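You operate a simulated robot arm through the tools that you are given. There is no shell and no other tool.

You run a simulated robot arm. Do the job below in one go: nothing can be reset, and whatever is moved stays where it is left.

TASK
Set both throttles so that the motor makes about 120 rpm each way.
Fine: forward first; no load; shaft at rest before reverse; end with the lever at Stop and the pump on; valves and clamp stay.

Only the result counts: the job must be done as asked and must still hold three seconds after the hand-in. Knocking over, shifting, dropping, spilling or breaking anything else fails it.

THE ROBOT
A 7-joint arm with a two-finger gripper, on a carriage that runs on a rail from [40.3, 157.2] to [-3.9, -15.2] (x, y) and turns from 122 to 454 degrees about z. Base frame: it is fixed where the carriage stands at the start and does not move with it; the origin is on the floor, on the carriage's upright axis, x ahead of it, y to its left, z up. Lengths are in cm, angles in degrees, forces in N, time in s.
With the tool pointing down near the work surface it reaches from about 34 to 78 cm from the robot's upright axis, wherever it stands. Its first joint turns from -166.0 to 166.0 degrees. Places, roughly: black handle on the brass valve [60, -20, 80]; black throttle knob on the yellow stand [50, -40, 100]; black-knob lever on the clamp block [90, -20, 90]; cream display panel [60, -70, 90]; grey throttle knob on the yellow stand [40, -30, 100]; load dial on the cream box [40, -20, 80]; orange handle on the drain pipe [70, 0, 90]; red-knob lever on the yellow rack [60, -40, 100]; white handle on the air pipe [40, 20, 80]. Payload 2.45 kg.
The TCP is the grasp point, 2.3 cm short of the fingertips. In the tool frame z runs along the fingers and y along their closing line. The gripper opens to 7.2 cm. The gripper's body begins 4 cm behind the TCP.
Orientation is told as [roll, pitch, yaw] about the base's x, y, z axes, in that order, counted from this pose: with the fingers straight down and closing along the base's y, the tool's x points along the base's -x, its y along +y and its z along -z.

THE INTERFACE
- The arm moves only by the tool step_arm. Its argument "plan" is a list of rows, each a list of 7 numbers: the shift along the base's x, y, z in m, then the turn, a rotation vector about the base's x, y, z in degrees, then the opening, from 0 (shut) to 1 (fully open). In form: [[x, y, z, wx, wy, wz, jaw], ...]. A call has 1 to 20 rows; each row shifts and turns the commanded pose from where the row before left it. Each row takes 0.2 s and may step no farther than 5 cm and 8.6 degrees from the row before; otherwise, or with a gripper value out of range, the whole call is refused. A pose out of reach is approached as far as the arm can. The call stops where the force on the tool passes 50 N (or 10 N more than at its start, if that is more) or the arm is blocked; 0.2 s more then pass. The fingers move at their own pace (about 7.2 cm/s each) and stop on an object; they squeeze with about 33 N. The grip force told is the motor's: it shows also when the fingers shut on nothing. Time passes only in rows, and 0.2 s behind the last, so rows that do not move let the fingers close. It gives the time, the measured TCP pose, the force on the tool (base axes), the opening and the grip force at its end, in the units of the frame above (readings bear some noise), with the torque about the TCP (base axes, N m) and any sound that the robot's microphone picked up.
- Cameras (640 x 400 px; columns grow to the right, rows downward): "scene" is now at [0.9, 12.03, 154.55]; the picture's right is [-0.67, -0.74, 0.00], its down [-0.43, 0.39, -0.81] and it looks along [0.60, -0.54, -0.59] (base axes); focal length 214 px, centre (320, 200). "wrist" rides on the gripper at [7.7, 1.7, -6.6] in the tool frame; the picture's right is [-0.22, 0.98, 0.00], its down [-0.56, -0.12, -0.82] and it looks along [-0.80, -0.18, 0.57] (tool axes); focal length 234 px, centre (320, 200).
- snapshot(camera): a new picture of that camera. It takes no simulated time.
- move_column(by): slides the trunk up (or, below 0, down) by that many cm; the arm and the scene camera ride with it, the base frame stays. It gives what a move gives, with no picture.
- roll_base(legs): drives the robot by 1 to 6 legs, each [ahead, left, turn to the left] in cm, cm and degrees, along the robot's own axes; the way and the turn of a leg run together, so that a leg with both is an arc; at most 150 cm and 180 degrees a leg. The arm and the cameras ride along, it lands a little off, and it stops where it bumps. It keeps to its track: a leg is cut to what the track allows. It gives what a move gives.
- turn_head(pan, tilt): turns the head with the scene camera to pan (to the left, within 155 degrees either way) and tilt (down, from -29 to 69), counted from straight ahead of the robot. It gives what a move gives.
- point_at(camera, pixels): there is no depth. For up to 12 entries [column, row, z] of the newest picture of that camera ("zoom" is the newest enlarged one), the place [x, y] in the base frame at which the ray of that pixel passes the height z, good to about 0.2 cm, but the place of the scene camera against the robot may be out by one fixed shift of up to 2.5 cm in any direction. It takes no simulated time.
- zoom(camera, box): a new picture of the part [left, top, right, bottom] of that camera's present view, enlarged. It takes no simulated time.
- finish_job(): hands the job in; it is judged then, once.

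Open the gripper and draw the arm clear of the work before you hand the job in, unless the task says otherwise.

The tools are called after "Request:" as a command line: name --pt "numbers of a row" for each row, then --argument value for the rest, lists and objects as JSON in quotes. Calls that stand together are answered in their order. step_arm: Moves the arm, as the interface text tells. Its arguments: {"type":"object","properties":{"plan":{"type":"array","items":{"type":"array","items":{"type":"number"}}}},"required":["plan"]} The other tools are called the same way: move_column (by) slides the trunk up or down; roll_base (legs) drives the base; turn_head (pan, tilt) turns the head that bears the scene camera; snapshot (camera) takes a picture; point_at (camera, pixels) gives the place at which the rays of pixels pass given heights; zoom (camera, box) takes an enlarged picture of a part of a camera's view; finish_job () hands the job in.

At the start:

```text
time: 0.0
tool_pos: [33.74, -26.36, 127.15]
ee_rot: [0.1, -0.1, -0.1]
force: [-0.1, -0.2, -0.2]
torque: [-0.01, -0.01, 0.0]
opening: 7.19
finger_force: 0.1
trunk travel left (down, up): [-52.5, 6.5]
robot x, y, heading: [-0.16, 0.3, -0.1]
head pan, tilt: [-42.1, 35.9]
```

scene: 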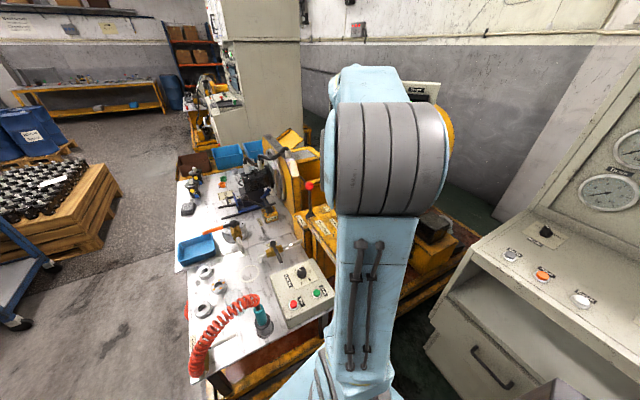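
wrist: 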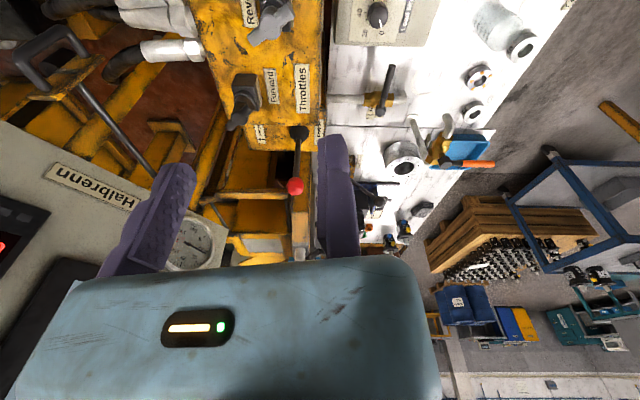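

The scene picture shows the arm blocking much of the bench, and the wrist picture shows the yellow stand with "Throttles", "Forward" and "Reverse" labels near (250,80). I'll zoom in on both to read the labels.

Request:
zoom --camera "wrist" --box '[200, 0, 360, 100]'

Request:
zoom --camera "wrist" --box '[200, 100, 360, 260]'

Request:
zoom --camera "wrist" --box '[330, 0, 570, 150]'

Request:
zoom --camera "wrist" --box '[0, 120, 240, 280]'

Request:
zoom --camera "scene" --box '[170, 130, 340, 240]'

Request:
zoom --camera "scene" --box '[170, 220, 340, 340]'

```text
4.00 times, centred on (280, 50) of wrist
```

zoom: 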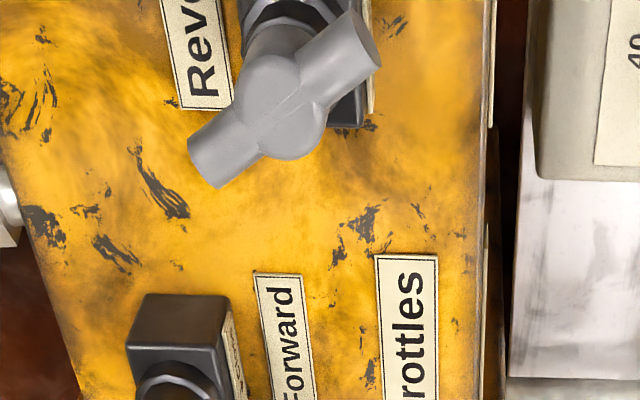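

```text
2.50 times, centred on (280, 180) of wrist
```

zoom: 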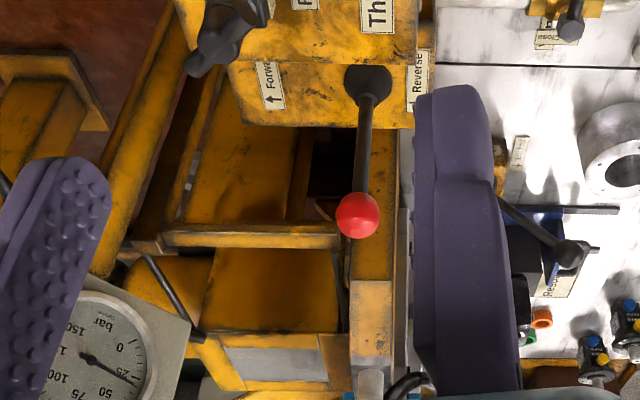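

```text
2.67 times, centred on (450, 75) of wrist
```

zoom: 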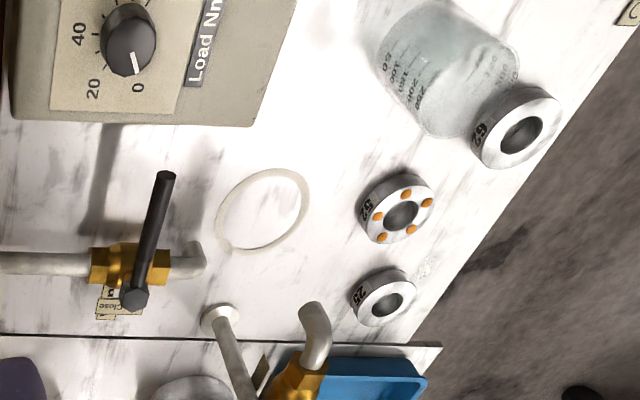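

```text
2.50 times, centred on (120, 200) of wrist
```

zoom: 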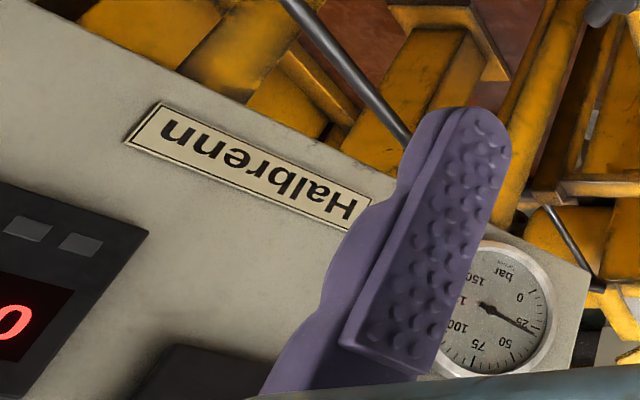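

```text
3.64 times, centred on (255, 185) of scene
```

zoom: 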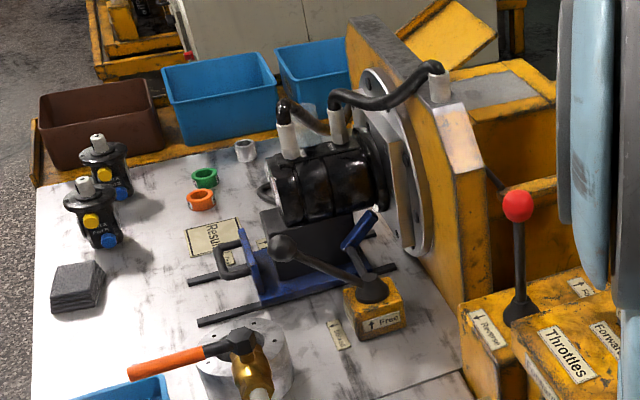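

```text
3.33 times, centred on (255, 280) of scene
```

zoom: 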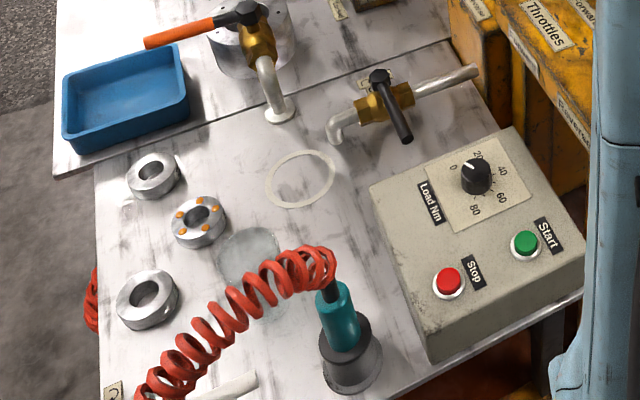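

The gauge reads roughly 25 bar and the display shows at least one red "0" at the wrist picture's left edge (0,245). The upper arm blocks the scene view of the stand, so I swing the hand to the left at this height and then look again.

Request:
step_arm --pt "0.01 0.045 0.0 0 0 0 1" --pt "0.01 0.045 0.0 0 0 0 1" --pt "0.01 0.045 0.0 0 0 0 1" --pt "0.01 0.045 0.0 0 0 0 1" --pt "0.01 0.045 0.0 0 0 0 1" --pt "0.01 0.045 0.0 0 0 0 1" --pt "0.01 0.045 0.0 0 0 0 1" --pt "0.01 0.045 0.0 0 0 0 1" --pt "0.01 0.045 0.0 0 0 0 1" --pt "0.01 0.045 0.0 0 0 0 1" --pt "0 0.045 0 0 0 0 1" --pt "0 0.045 0 0 0 0 1"

Request:
turn_head --pan -45 --tilt 40

Request:
snapshot --camera "scene"

Request:
snapshot --camera "wrist"

```text
time: 2.6
tool_pos: [43.67, 27.63, 127.15]
ee_rot: [0.0, 0.1, -0.1]
force: [0.3, 0.1, -0.4]
torque: [-0.03, -0.02, 0.01]
opening: 7.21
finger_force: 0.1
trunk travel left (down, up): [-52.5, 6.5]
robot x, y, heading: [0.25, -0.34, -0.3]
head pan, tilt: [-42.1, 35.9]
```

```text
time: 3.2
tool_pos: [43.55, 27.52, 126.93]
ee_rot: [0.0, -0.1, -0.1]
force: [0.3, 0.4, 0.0]
torque: [0.01, -0.02, -0.04]
opening: 7.22
finger_force: 0.1
trunk travel left (down, up): [-52.5, 6.5]
robot x, y, heading: [0.03, 0.32, 0.2]
head pan, tilt: [-45.0, 40.0]
```

```text
taken
```

scene: 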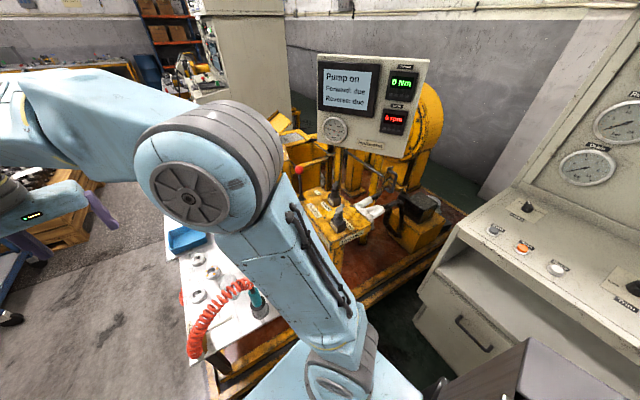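

```text
taken
```

wrist: 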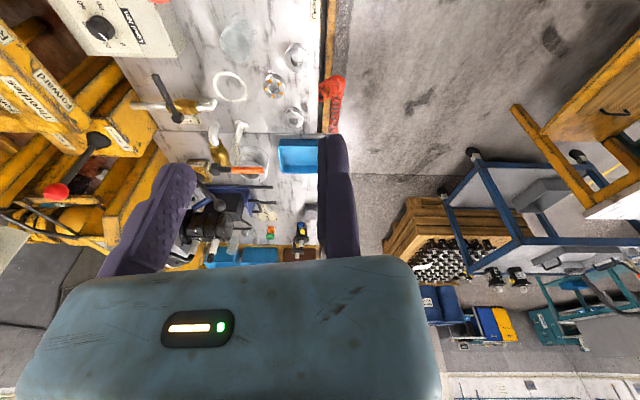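

The scene picture now shows the display panel at (370,105) with "Pump on / Forward: due / Reverse: due", 0 Nm and 0 rpm. I zoom in on the panel and the stand.

Request:
zoom --camera "scene" --box '[300, 50, 440, 160]'

Request:
zoom --camera "scene" --box '[280, 140, 400, 260]'

Request:
zoom --camera "wrist" --box '[0, 0, 200, 200]'

```text
3.64 times, centred on (370, 105) of scene
```

zoom: 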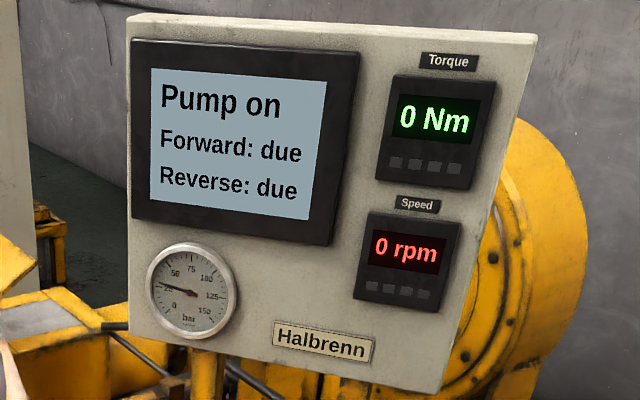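

```text
3.33 times, centred on (340, 200) of scene
```

zoom: 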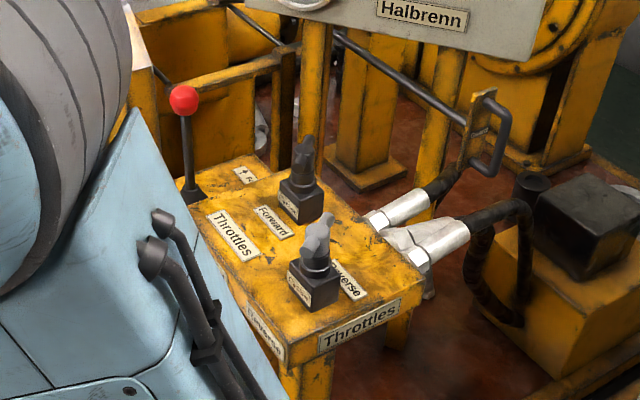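

```text
2.00 times, centred on (100, 100) of wrist
```

zoom: 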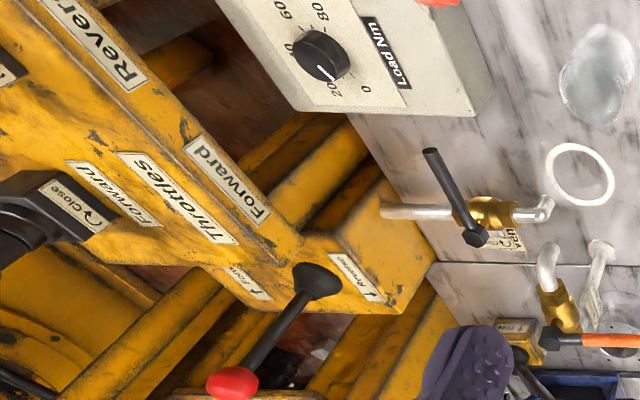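

The display reads "Pump on, Forward: due, Reverse: due", 0 Nm and 0 rpm, and the throttle blocks carry "Close ↻" labels. I bring the hand back and lower for a closer wrist view of the throttles and lever.

Request:
step_arm --pt "-0.0135 -0.0442 -0.004 0 0 0 1" --pt "-0.0135 -0.0442 -0.004 0 0 0 1" --pt "-0.0135 -0.0442 -0.004 0 0 0 1" --pt "-0.0135 -0.0442 -0.004 0 0 0 1" --pt "-0.0135 -0.0442 -0.004 0 0 0 1" --pt "-0.0135 -0.0442 -0.004 0 0 0 1" --pt "-0.0135 -0.0442 -0.004 0 0 0 1" --pt "-0.0135 -0.0442 -0.004 0 0 0 1" --pt "-0.0135 -0.0442 -0.004 0 0 0 1" --pt "-0.0135 -0.0442 -0.004 0 0 0 1" --pt "-0.0135 -0.0442 -0.004 0 0 0 1" --pt "-0.0135 -0.0442 -0.004 0 0 0 1" --pt "-0.0135 -0.0442 -0.004 0 0 0 1"

Request:
snapshot --camera "wrist"

Request:
snapshot --camera "scene"

```text
time: 6.0
tool_pos: [26.26, -29.99, 121.83]
ee_rot: [0.1, -0.2, 0.0]
force: [-0.5, 0.4, -1.1]
torque: [-0.03, 0.01, -0.01]
opening: 7.19
finger_force: 0.0
trunk travel left (down, up): [-52.5, 6.5]
robot x, y, heading: [0.03, 0.23, 0.1]
head pan, tilt: [-45.0, 40.0]
```

```text
taken
```

wrist: 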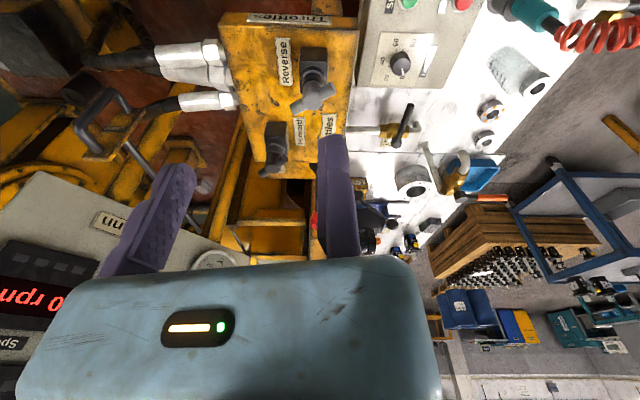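

```text
taken
```

scene: 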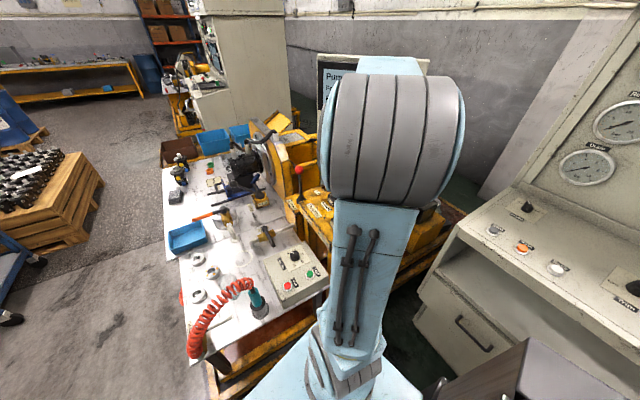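

The throttles are now near (310,85) and (272,150) in the wrist picture, and "0 rpm" shows upside-down at (30,295). I zoom in on the knobs and the load dial.

Request:
zoom --camera "wrist" --box '[230, 0, 370, 100]'

Request:
zoom --camera "wrist" --box '[230, 90, 370, 190]'

Request:
zoom --camera "wrist" --box '[360, 0, 480, 100]'

Request:
zoom --camera "scene" --box '[260, 160, 350, 310]'

```text
4.00 times, centred on (300, 50) of wrist
```

zoom: 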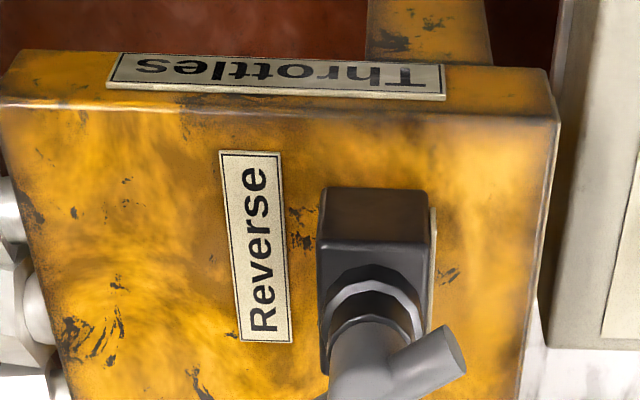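

```text
4.00 times, centred on (300, 140) of wrist
```

zoom: 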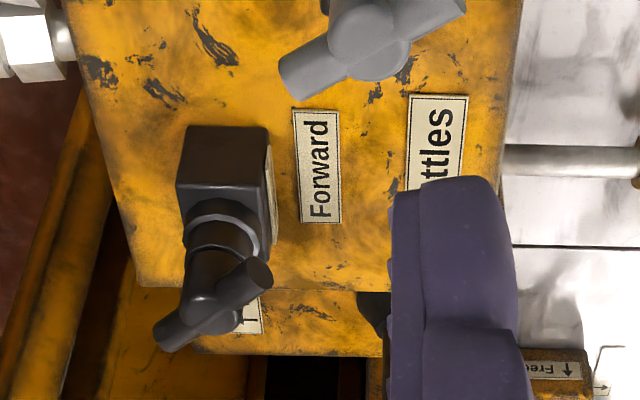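

```text
4.00 times, centred on (420, 50) of wrist
```

zoom: 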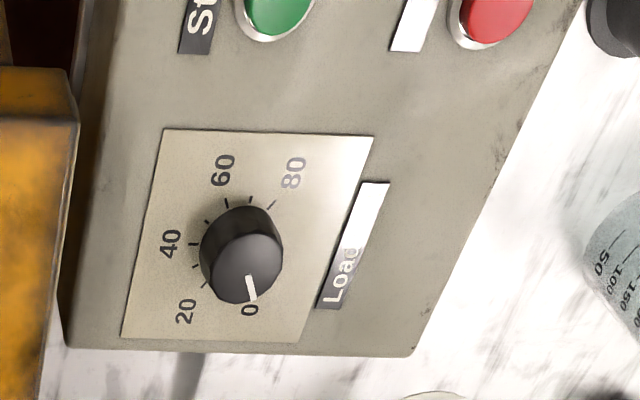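

```text
2.67 times, centred on (305, 235) of scene
```

zoom: 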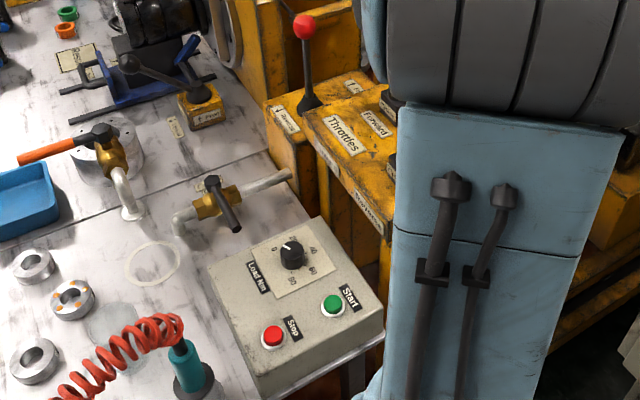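

The load dial pointer lines up with 0, so it can stay. Both throttles have a vertical stem with a horizontal T-bar: grey centre at about wrist (312,99), black at about (274,166). I ask for their rays at a few heights.

Request:
point_at --camera "wrist" --pixels '[[312, 99, 95], [312, 99, 100], [312, 99, 105], [274, 166, 95], [274, 166, 100], [274, 166, 105], [293, 110, 100], [334, 92, 100], [261, 173, 100], [285, 159, 100], [316, 68, 95], [275, 138, 95]]'

```text
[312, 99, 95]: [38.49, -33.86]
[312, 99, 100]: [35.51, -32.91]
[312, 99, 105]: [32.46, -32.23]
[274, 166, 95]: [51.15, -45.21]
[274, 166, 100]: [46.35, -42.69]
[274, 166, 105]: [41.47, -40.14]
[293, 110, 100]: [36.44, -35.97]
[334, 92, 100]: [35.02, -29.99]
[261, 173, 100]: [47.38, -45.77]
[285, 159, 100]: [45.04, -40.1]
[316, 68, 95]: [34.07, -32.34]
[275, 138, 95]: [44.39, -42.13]
```

I take a second, steeper view: tilting the hand 24° about +y and raising it a little so the camera looks more downward onto the stand.

Request:
step_arm --pt "0.01 0.0 0.015 0 6 0 1" --pt "0.01 0.0 0.015 0 6 0 1" --pt "0.01 0.0 0.015 0 6 0 1" --pt "0.01 0.0 0.015 0 6 0 1" --pt "0.01 0.0 0.015 0 6 0 1" --pt "0.01 0.0 0.015 0 6 0 1" --pt "0 0 0 0 0 0 1"

Request:
snapshot --camera "wrist"

```text
time: 7.7
tool_pos: [32.15, -29.79, 131.01]
ee_rot: [0.0, 36.0, -0.1]
force: [0.3, 0.3, -0.3]
torque: [0.0, 0.04, -0.04]
opening: 7.19
finger_force: 0.0
trunk travel left (down, up): [-52.5, 6.5]
robot x, y, heading: [-0.15, -0.39, 0.2]
head pan, tilt: [-45.0, 40.0]
```

```text
taken
```

wrist: 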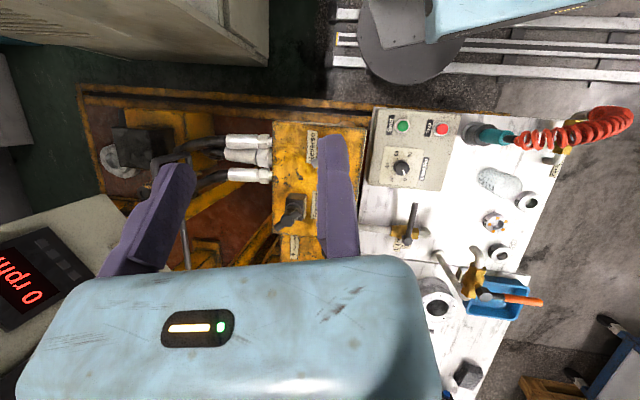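

This near-overhead view shows the stand at (310,190), and the rpm readout at (30,285). I zoom on the dial and the throttles.

Request:
zoom --camera "wrist" --box '[370, 130, 450, 190]'

Request:
zoom --camera "wrist" --box '[260, 120, 360, 260]'

Request:
zoom --camera "wrist" --box '[0, 200, 120, 380]'

```text
6.67 times, centred on (410, 160) of wrist
```

zoom: 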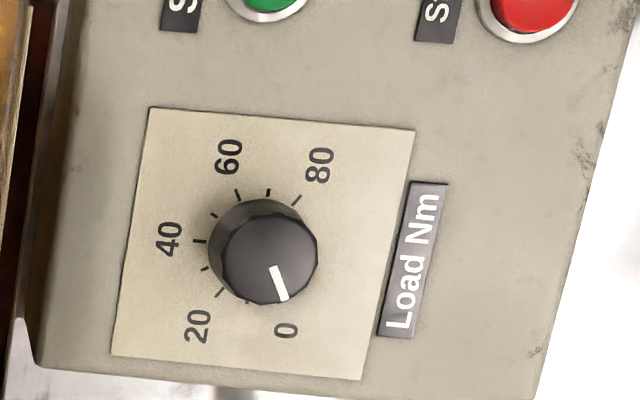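

```text
2.86 times, centred on (310, 190) of wrist
```

zoom: 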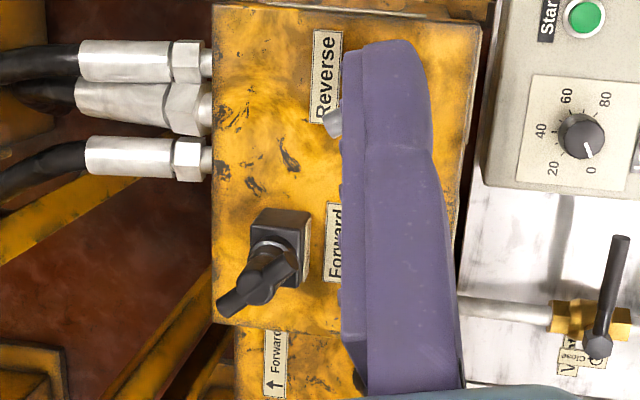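

```text
2.22 times, centred on (60, 290) of wrist
```

zoom: 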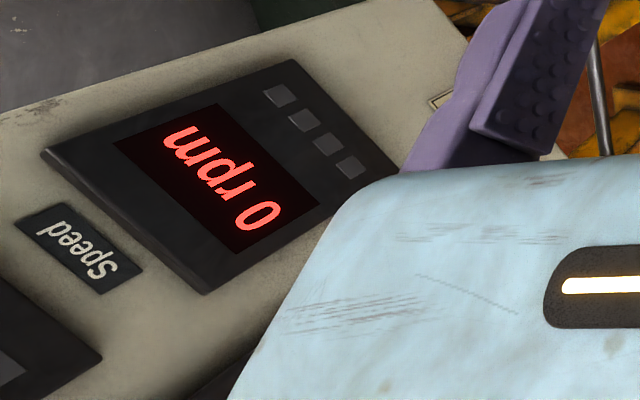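

The overhead zoom confirms the load dial at 0. I triangulate the black T-bar from this view: centre at about (288.3,218.3), ends (276.8,226.7) and (299.5,209.2).

Request:
point_at --camera "wrist" --pixels '[[288.3, 218.3, 95], [288.3, 218.3, 100], [288.3, 218.3, 105], [276.8, 226.7, 100], [299.5, 209.2, 100], [313, 165, 100]]'

```text
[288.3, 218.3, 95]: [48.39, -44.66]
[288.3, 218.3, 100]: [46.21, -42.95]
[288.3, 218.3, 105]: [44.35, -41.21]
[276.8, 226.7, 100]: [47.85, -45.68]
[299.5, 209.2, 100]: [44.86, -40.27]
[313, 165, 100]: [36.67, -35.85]
```

The two views agree on the black T-bar: centre about (46.2,-42.7,100.2), long axis running mostly along y. Now I tilt back and shift to see the lever, its ball and its labels.

Request:
step_arm --pt "0.0 0.01 0.0 0 -6 0 1" --pt "0.0 0.01 0.0 0 -6 0 1" --pt "0.0 0.01 0.0 0 -6 0 1" --pt "0.0 0.01 0.0 0 -6 0 1" --pt "0 0 0 0 0 0 1"

Request:
snapshot --camera "wrist"

Request:
zoom --camera "wrist" --box '[220, 120, 380, 260]'

```text
time: 8.8
tool_pos: [32.03, -25.86, 130.84]
ee_rot: [-0.1, 11.9, 0.0]
force: [-0.3, -0.9, 0.0]
torque: [0.0, -0.04, 0.0]
opening: 7.19
finger_force: 0.0
trunk travel left (down, up): [-52.5, 6.5]
robot x, y, heading: [-0.37, 0.18, -0.1]
head pan, tilt: [-45.0, 40.0]
```

```text
taken
```

wrist: 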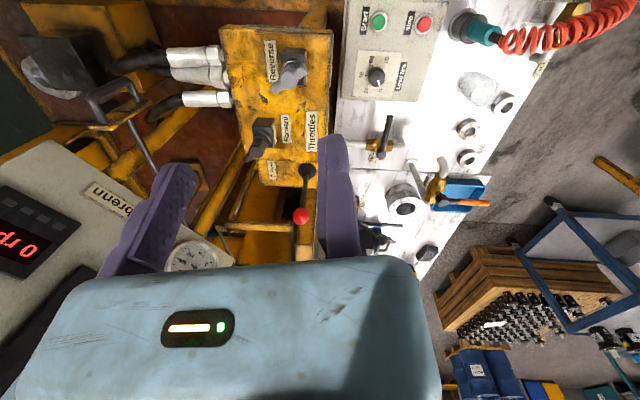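

```text
2.86 times, centred on (300, 190) of wrist
```

zoom: 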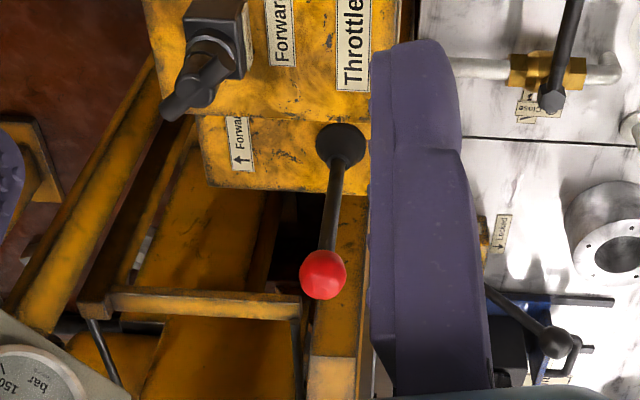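

The lever ball shows at (302,216) and its base at (307,170), with the "↑ Forward" label at (271,171). I zoom in closely on that label and the lever.

Request:
zoom --camera "wrist" --box '[255, 150, 335, 200]'

Request:
zoom --camera "wrist" --box '[235, 35, 335, 165]'

Request:
zoom --camera "scene" --box '[270, 150, 340, 220]'

Request:
point_at --camera "wrist" --pixels '[[302, 216, 95], [302, 216, 100], [302, 216, 105], [302, 216, 110], [307, 170, 90], [307, 170, 95], [290, 70, 95], [290, 70, 100], [290, 70, 105], [262, 140, 100]]'

```text
8.00 times, centred on (295, 175) of wrist
```

zoom: 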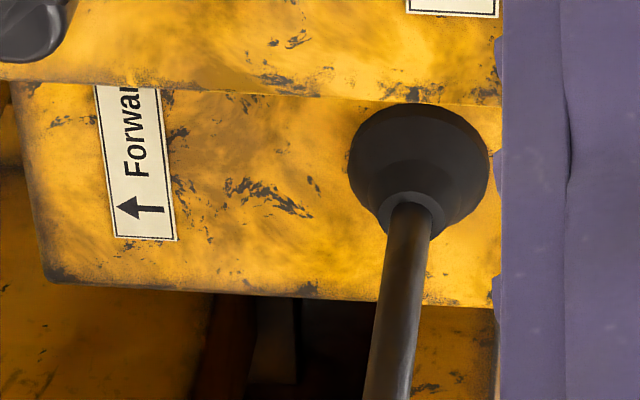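

```text
3.08 times, centred on (285, 100) of wrist
```

zoom: 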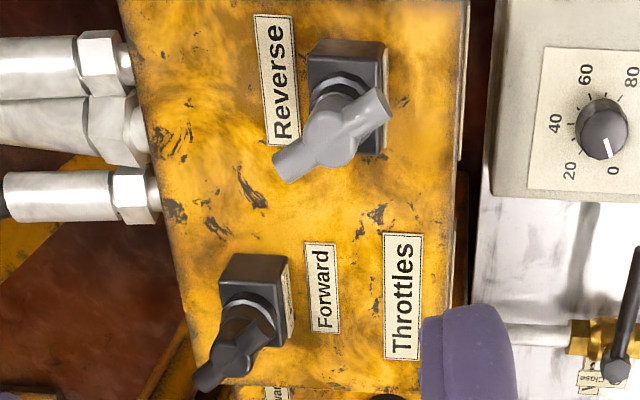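

```text
5.71 times, centred on (305, 185) of scene
```

zoom: 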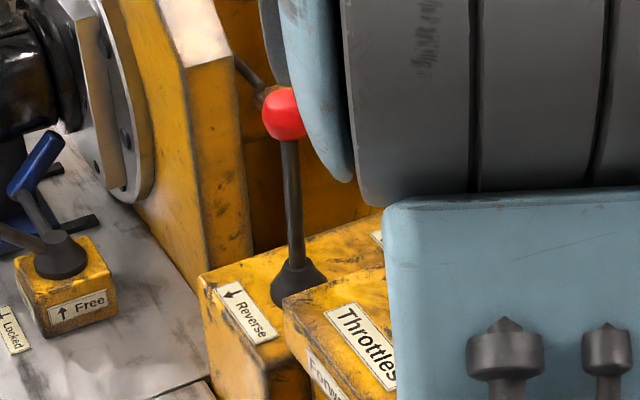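

```text
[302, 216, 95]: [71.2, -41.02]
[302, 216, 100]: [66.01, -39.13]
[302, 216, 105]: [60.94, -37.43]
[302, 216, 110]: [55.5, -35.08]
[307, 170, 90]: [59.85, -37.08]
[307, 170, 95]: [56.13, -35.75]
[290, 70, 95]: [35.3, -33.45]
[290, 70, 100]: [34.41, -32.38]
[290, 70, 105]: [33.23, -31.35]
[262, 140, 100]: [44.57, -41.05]
```

The Forward arrow points to picture-left, which is about -y; Reverse points to +y. I re-query the T-bar centres from the zoom: grey (289.2,79.5), with ends, and black (259,148.5).

Request:
point_at --camera "wrist" --pixels '[[289.2, 79.5, 95], [289.2, 79.5, 100], [289.2, 79.5, 105], [276.5, 88.0, 100], [305.0, 69.5, 100], [259, 148.5, 95], [259, 148.5, 100], [259, 148.5, 105], [251, 157, 100], [271, 141, 100]]'

```text
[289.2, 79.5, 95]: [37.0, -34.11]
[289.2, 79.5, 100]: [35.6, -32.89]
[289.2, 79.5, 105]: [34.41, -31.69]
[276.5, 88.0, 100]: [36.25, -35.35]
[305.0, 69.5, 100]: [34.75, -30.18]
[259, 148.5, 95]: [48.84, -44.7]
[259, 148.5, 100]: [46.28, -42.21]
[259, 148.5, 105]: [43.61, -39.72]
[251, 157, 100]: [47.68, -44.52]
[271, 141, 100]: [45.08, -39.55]
```

Both T-bar centres come out at z about 100: grey (35.6,-32.9), black (46.3,-42.5). Next I level the hand and move closer to the lever for a second look at its ball before touching it.

Request:
step_arm --pt "0.025 -0.018 -0.01 0 -6 0 1" --pt "0.025 -0.018 -0.01 0 -6 0 1" --pt "0.025 -0.018 -0.01 0 0 0 1" --pt "0.025 -0.018 -0.02 0 0 0 1" --pt "0.025 -0.018 -0.03 0 0 0 1" --pt "0.0 0.0 -0.02 0 0 0 1" --pt "0 0 0 0 0 0 1"

Request:
snapshot --camera "wrist"

Request:
snapshot --camera "scene"

```text
time: 10.4
tool_pos: [44.58, -34.93, 120.77]
ee_rot: [0.0, -0.1, 0.0]
force: [0.3, 0.5, -0.7]
torque: [-0.01, 0.01, 0.0]
opening: 7.17
finger_force: 0.1
trunk travel left (down, up): [-52.5, 6.5]
robot x, y, heading: [-0.07, -0.05, 0.2]
head pan, tilt: [-45.0, 40.0]
```

```text
taken
```

wrist: 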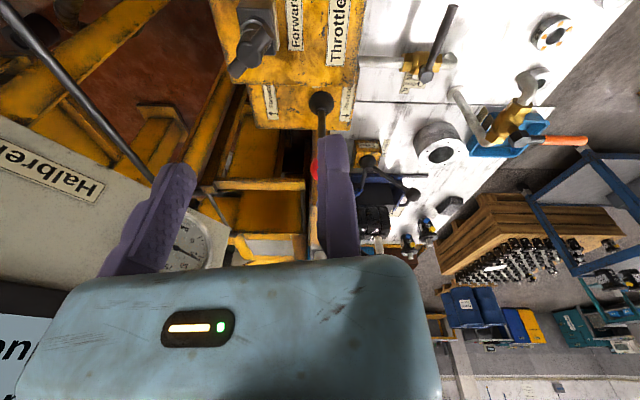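

```text
taken
```

scene: 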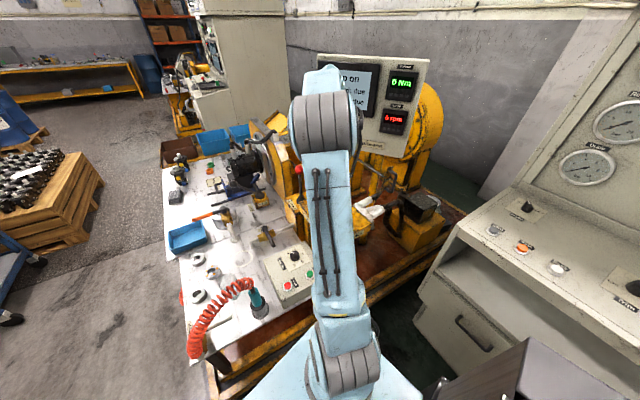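

With the arm stretched out, the scene camera sees the rpm readout at (394,119) past the elbow. The ball is at about (318,168) behind the right finger in the wrist picture; I zoom in there.

Request:
zoom --camera "wrist" --box '[270, 80, 370, 190]'

Request:
zoom --camera "scene" --box '[280, 50, 440, 200]'

Request:
point_at --camera "wrist" --pixels '[[321, 102, 86], [321, 102, 88], [321, 102, 90], [320, 168, 100], [320, 168, 103], [320, 168, 105], [320, 168, 108]]'

```text
3.64 times, centred on (320, 135) of wrist
```

zoom: 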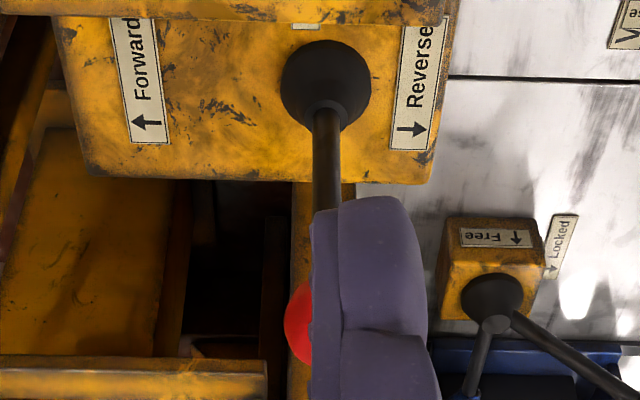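

```text
2.67 times, centred on (360, 125) of scene
```

zoom: 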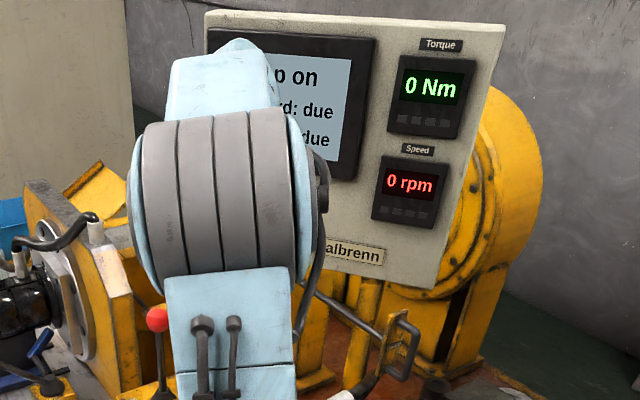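

```text
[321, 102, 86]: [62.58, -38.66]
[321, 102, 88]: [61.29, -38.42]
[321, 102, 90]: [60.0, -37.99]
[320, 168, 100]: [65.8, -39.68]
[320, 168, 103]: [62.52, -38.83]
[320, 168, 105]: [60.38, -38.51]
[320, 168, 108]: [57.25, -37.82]
```

Forward is toward -y and Reverse toward +y; the lever's rod stands upright at about x=61, y=-38 with the ball near z=105. I move over the ball at z≈120 and check the alignment.

Request:
step_arm --pt "0.041 -0.0078 0.0 0 0 0 1" --pt "0.041 -0.0078 0.0 0 0 0 1" --pt "0.041 -0.0078 0.0 0 0 0 1" --pt "0.041 -0.0078 0.0 0 0 0 1" --pt "0 0 -0.03 0 0 0 1" --pt "0 0 0 0 0 0 1"

Request:
snapshot --camera "wrist"

Request:
snapshot --camera "scene"

```text
time: 11.8
tool_pos: [59.37, -37.21, 117.17]
ee_rot: [-0.1, -0.1, -0.1]
force: [0.2, 0.6, -0.4]
torque: [-0.02, -0.01, 0.06]
opening: 7.19
finger_force: 0.0
out of reach, approached as far as the arm can: row 4
trunk travel left (down, up): [-52.5, 6.5]
robot x, y, heading: [-0.21, 0.28, 0.1]
head pan, tilt: [-45.0, 40.0]
```

```text
taken
```

wrist: 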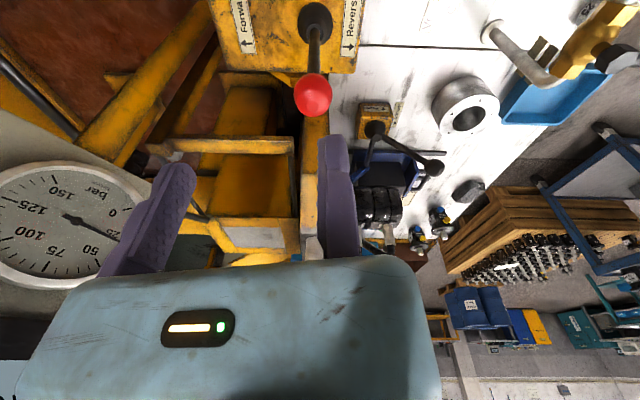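

```text
taken
```

scene: 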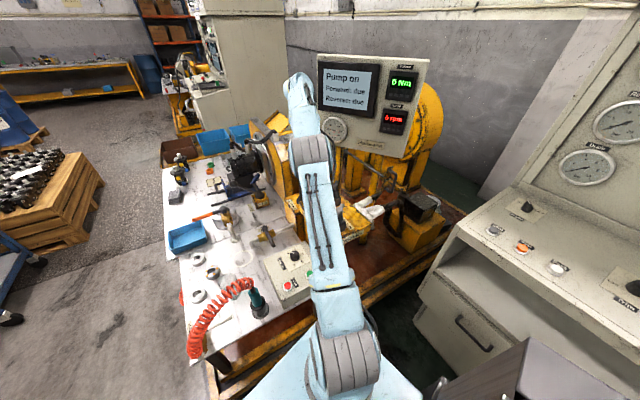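

The reach ran short at this height, (59.4,-37.2). This steeper view has the ball centred at (313,95), so I triangulate it against the earlier view.

Request:
zoom --camera "wrist" --box '[270, 0, 370, 130]'

Request:
point_at --camera "wrist" --pixels '[[313, 95, 100], [313, 95, 103], [313, 95, 105], [313, 95, 107], [315, 23, 86], [315, 23, 88], [315, 23, 90]]'

```text
3.08 times, centred on (320, 65) of wrist
```

zoom: 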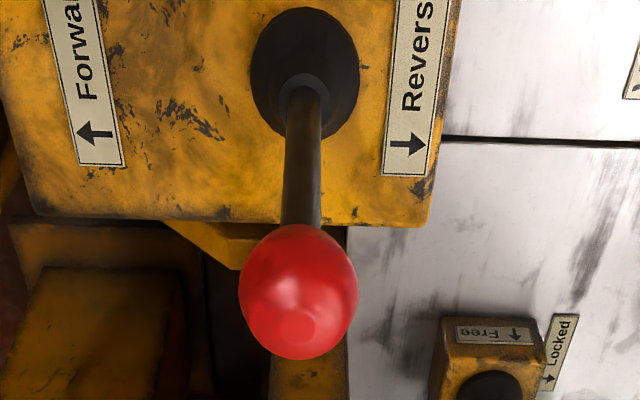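

```text
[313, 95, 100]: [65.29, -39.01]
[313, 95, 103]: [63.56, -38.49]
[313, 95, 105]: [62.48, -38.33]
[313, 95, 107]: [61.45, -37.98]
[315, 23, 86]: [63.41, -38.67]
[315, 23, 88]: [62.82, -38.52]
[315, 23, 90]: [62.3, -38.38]
```

Intersecting the two views puts the ball at about (64.4,-38.7,101.5), near the reach limit from here. I'll draw the hand back to about (44,-15,125) and then drive the carriage to the -y end of its rail, which brings the lever closer and keeps the arm clear of the display in the scene view.

Request:
step_arm --pt "-0.03 0.03 0.015 0 0 0 1" --pt "-0.03 0.03 0.015 0 0 0 1" --pt "-0.03 0.04 0.015 0 0 0 1" --pt "-0.03 0.04 0.015 0 0 0 1" --pt "-0.03 0.04 0.015 0 0 0 1" --pt "-0.01 0.04 0.005 0 0 0 1" --pt "0 0 0 0 0 0 1"

Request:
roll_base --legs '[[-3.7, -14.5, 0]]'

Request:
snapshot --camera "scene"

Request:
snapshot --camera "wrist"

```text
refused: row 3 steps farther than a row can; nothing moved
```

```text
time: 13.2
tool_pos: [55.76, -51.44, 117.0]
ee_rot: [0.0, -0.1, -0.1]
force: [0.8, 0.6, 0.2]
torque: [-0.01, 0.01, 0.0]
opening: 7.18
finger_force: 0.0
trunk travel left (down, up): [-52.5, 6.5]
robot x, y, heading: [-3.5, -14.5, -0.2]
head pan, tilt: [-45.0, 40.0]
```

```text
taken
```

scene: 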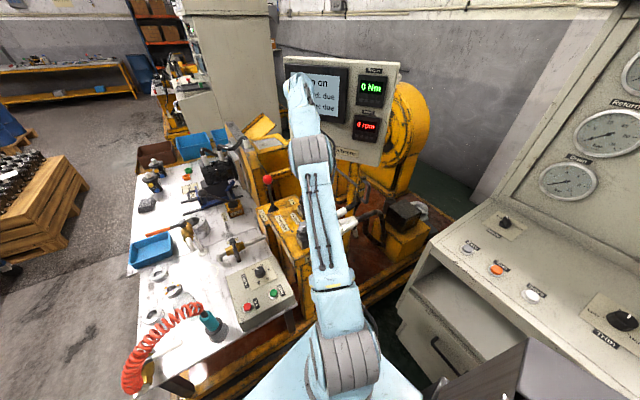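

```text
taken
```

wrist: 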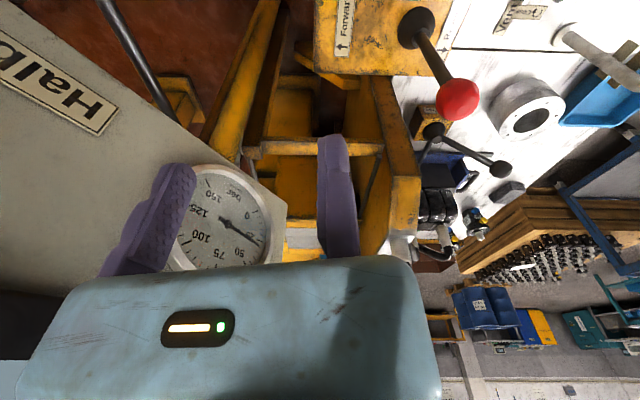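

The arm move was refused for step size, and the base rolled with the hand still extended; readings show no contact (force about 1 N), and the hand stands at (55.8,-51.4,117). I must chain such calls more carefully. This view gives another bearing on the ball at (458,98), so I use it before moving.

Request:
point_at --camera "wrist" --pixels '[[458, 99, 98], [458, 99, 100], [458, 99, 102], [458, 99, 104], [416, 28, 85]]'

Request:
zoom --camera "scene" --box '[220, 40, 420, 240]'

```text
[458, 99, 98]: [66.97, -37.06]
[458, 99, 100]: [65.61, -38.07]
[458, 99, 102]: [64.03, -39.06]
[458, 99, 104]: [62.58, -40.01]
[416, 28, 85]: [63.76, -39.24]
```

```text
2.00 times, centred on (320, 140) of scene
```

zoom: 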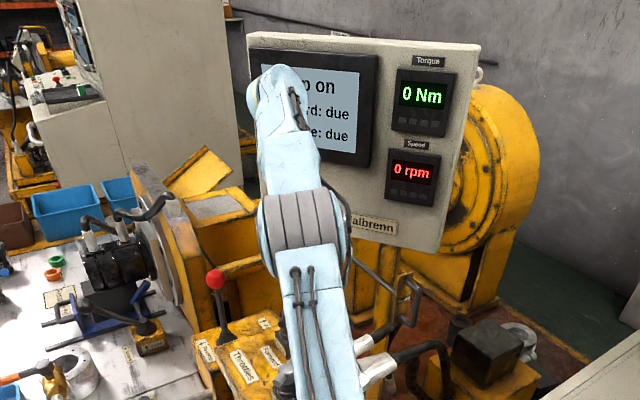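

Ball fixed at about (64.3,-38.8,101.6). I slide the hand in +y away from the gauge first, then forward to hover above the ball at z≈112.

Request:
step_arm --pt "0.0 0.042 0.0 0 0 0 1" --pt "0.0 0.042 0.0 0 0 0 1" --pt "0.0 0.042 0.0 0 0 0 1" --pt "0.025 0 -0.015 0 0 0 1" --pt "0.03 0 -0.015 0 0 0 1" --pt "0.03 0 -0.02 0 0 0 1" --pt "0 0 0 0 0 0 1"

Request:
snapshot --camera "wrist"

Request:
snapshot --camera "scene"

```text
time: 14.8
tool_pos: [64.38, -38.93, 112.08]
ee_rot: [0.0, 0.1, -0.1]
force: [0.5, 0.2, 0.1]
torque: [0.02, 0.05, -0.03]
opening: 7.21
finger_force: 0.0
trunk travel left (down, up): [-52.5, 6.5]
robot x, y, heading: [-3.76, -14.64, 0.1]
head pan, tilt: [-45.0, 40.0]
```

```text
taken
```

wrist: 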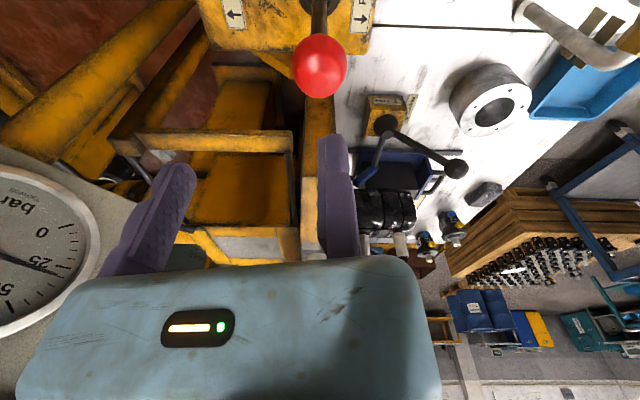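

```text
taken
```

scene: 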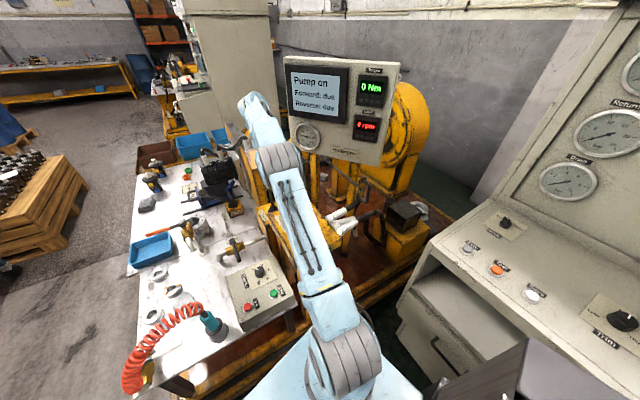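

The whole display is readable in the scene view from here. The fingers look off-centre in the wrist picture (tips near (175,165) and (335,135)), so I check where those pixels fall at fingertip height against the reported TCP.

Request:
point_at --camera "wrist" --pixels '[[190, 168, 109.8], [320, 136, 109.8], [345, 136, 109.8], [320, 179, 112.1], [320, 65, 101.6], [320, 65, 103], [320, 65, 100]]'

Request:
zoom --camera "wrist" --box '[90, 20, 410, 280]'

Request:
zoom --camera "scene" --box '[220, 70, 330, 230]'

```text
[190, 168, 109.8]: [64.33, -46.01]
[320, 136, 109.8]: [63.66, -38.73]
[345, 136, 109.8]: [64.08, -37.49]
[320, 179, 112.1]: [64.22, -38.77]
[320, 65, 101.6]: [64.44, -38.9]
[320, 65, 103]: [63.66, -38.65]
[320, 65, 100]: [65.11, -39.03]
```

```text
1.54 times, centred on (250, 150) of wrist
```

zoom: 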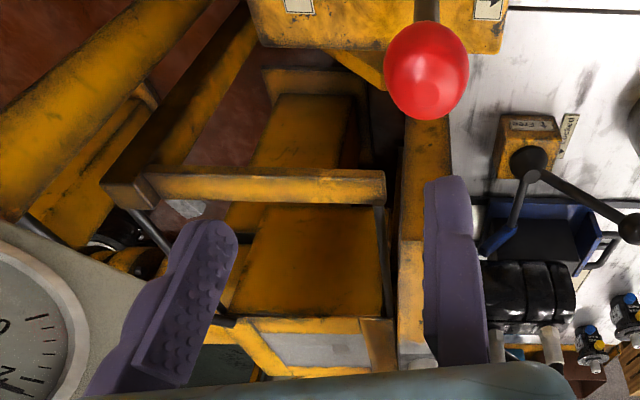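

```text
2.50 times, centred on (275, 150) of scene
```

zoom: 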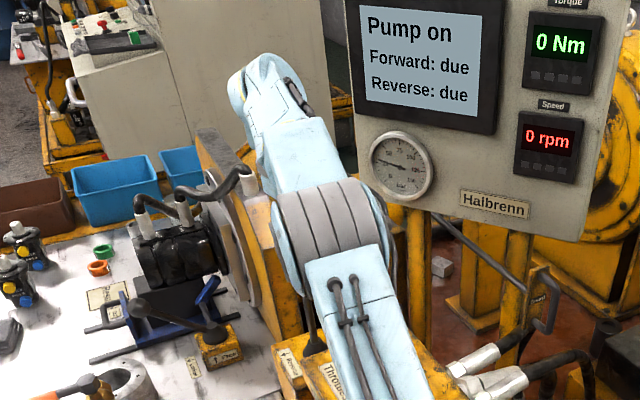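

Fingertip pixels land about 3.5 cm toward -y from the reported TCP, which is odd. To find out whether it's the camera or the fingers, I turn the hand -64° in place above the ball and see whether the ball still maps to the same point.

Request:
step_arm --pt "0 0 0 0 0 -8 1" --pt "0 0 0 0 0 -8 1" --pt "0 0 0 0 0 -8 1" --pt "0 0 0 0 0 -8 1" --pt "0 0 0 0 0 -8 1" --pt "0 0 0 0 0 -8 1" --pt "0 0 0 0 0 -8 1" --pt "0 0 0 0 0 -8 1" --pt "0 0 0 0 0 0 1"

Request:
snapshot --camera "wrist"

```text
time: 16.8
tool_pos: [64.42, -38.83, 112.01]
ee_rot: [0.0, -0.2, -64.1]
force: [-0.1, 0.1, -0.2]
torque: [0.0, 0.01, -0.01]
opening: 7.18
finger_force: 0.0
trunk travel left (down, up): [-52.5, 6.5]
robot x, y, heading: [-3.62, -13.9, -0.0]
head pan, tilt: [-45.0, 40.0]
```

```text
taken
```

wrist: 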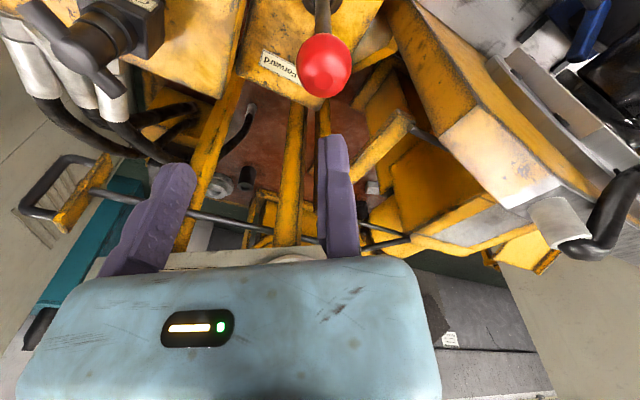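

The ball stays at (323,65) after the turn, so it lies on the tool's turning axis, while the fingers still look shifted left in the picture. I close the fingers in the air to see where they meet.

Request:
step_arm --pt "0 0 0 0 0 0 0" --pt "0 0 0 0 0 0 0" --pt "0 0 0 0 0 0 0" --pt "0 0 0 0 0 0 0" --pt "0 0 0 0 0 0 0"

Request:
snapshot --camera "wrist"

```text
time: 18.0
tool_pos: [64.22, -38.86, 111.96]
ee_rot: [0.0, -0.1, -64.1]
force: [-0.1, 0.6, -0.3]
torque: [0.01, 0.0, 0.06]
opening: 0.0
finger_force: 28.1
trunk travel left (down, up): [-52.5, 6.5]
robot x, y, heading: [-3.7, -14.39, 0.1]
head pan, tilt: [-45.0, 40.0]
```

```text
taken
```

wrist: 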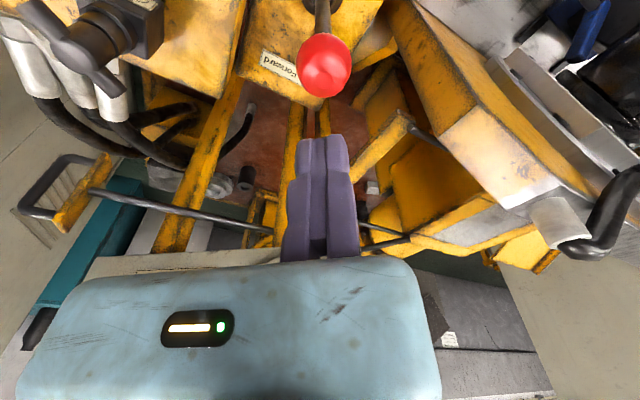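

The fingers meet at column 322, on the TCP axis: the right-hand finger hardly moved, and the left-hand finger did all the travel. I open to half to see how the jaw behaves.

Request:
step_arm --pt "0 0 0 0 0 0 0.5" --pt "0 0 0 0 0 0 0.5" --pt "0 0 0 0 0 0 0.5" --pt "0 0 0 0 0 0 0.5"

Request:
snapshot --camera "wrist"

```text
time: 19.0
tool_pos: [64.3, -38.93, 112.04]
ee_rot: [0.1, -0.1, -64.0]
force: [-0.1, 0.2, 0.3]
torque: [-0.03, -0.03, 0.01]
opening: 3.59
finger_force: 0.1
trunk travel left (down, up): [-52.5, 6.5]
robot x, y, heading: [-3.31, -14.03, -0.2]
head pan, tilt: [-45.0, 40.0]
```

```text
taken
```

wrist: 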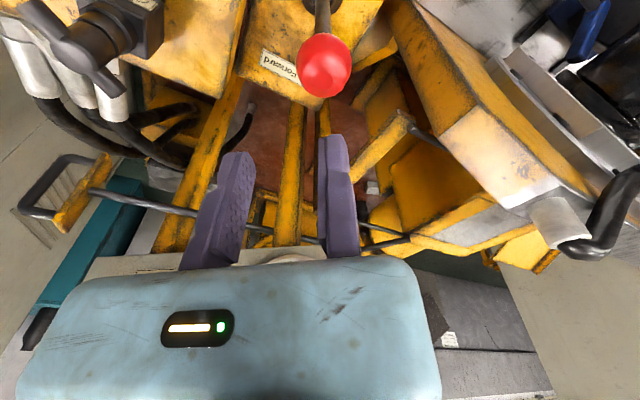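

At half opening only the left finger moved: the finger on the tool's +y side is fixed with its pad on the TCP plane, so objects must sit on the tool's -y side of the TCP. I turn back to yaw 0, open fully and shift +2.3 cm in y so the fixed finger passes just beside the ball.

Request:
step_arm --pt "0 0.003 0 0 0 8 1" --pt "0 0.003 0 0 0 8 1" --pt "0 0.003 0 0 0 8 1" --pt "0 0.003 0 0 0 8 1" --pt "0 0.003 0 0 0 8 1" --pt "0 0.003 0 0 0 8 1" --pt "0 0.003 0 0 0 8 1" --pt "0 0.002 0 0 0 8 1" --pt "0 0 0 0 0 0 1"

Request:
snapshot --camera "wrist"

```text
time: 21.0
tool_pos: [64.25, -36.49, 112.01]
ee_rot: [0.0, -0.1, 0.0]
force: [0.2, -0.2, -0.7]
torque: [-0.02, 0.0, -0.01]
opening: 7.21
finger_force: 0.0
trunk travel left (down, up): [-52.5, 6.5]
robot x, y, heading: [-3.78, -14.2, 0.2]
head pan, tilt: [-45.0, 40.0]
```

```text
taken
```

wrist: 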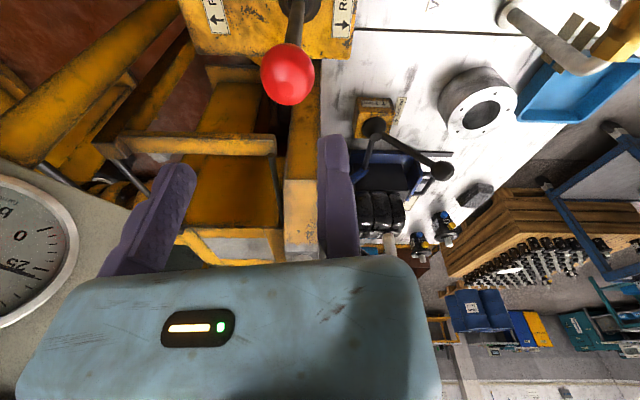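

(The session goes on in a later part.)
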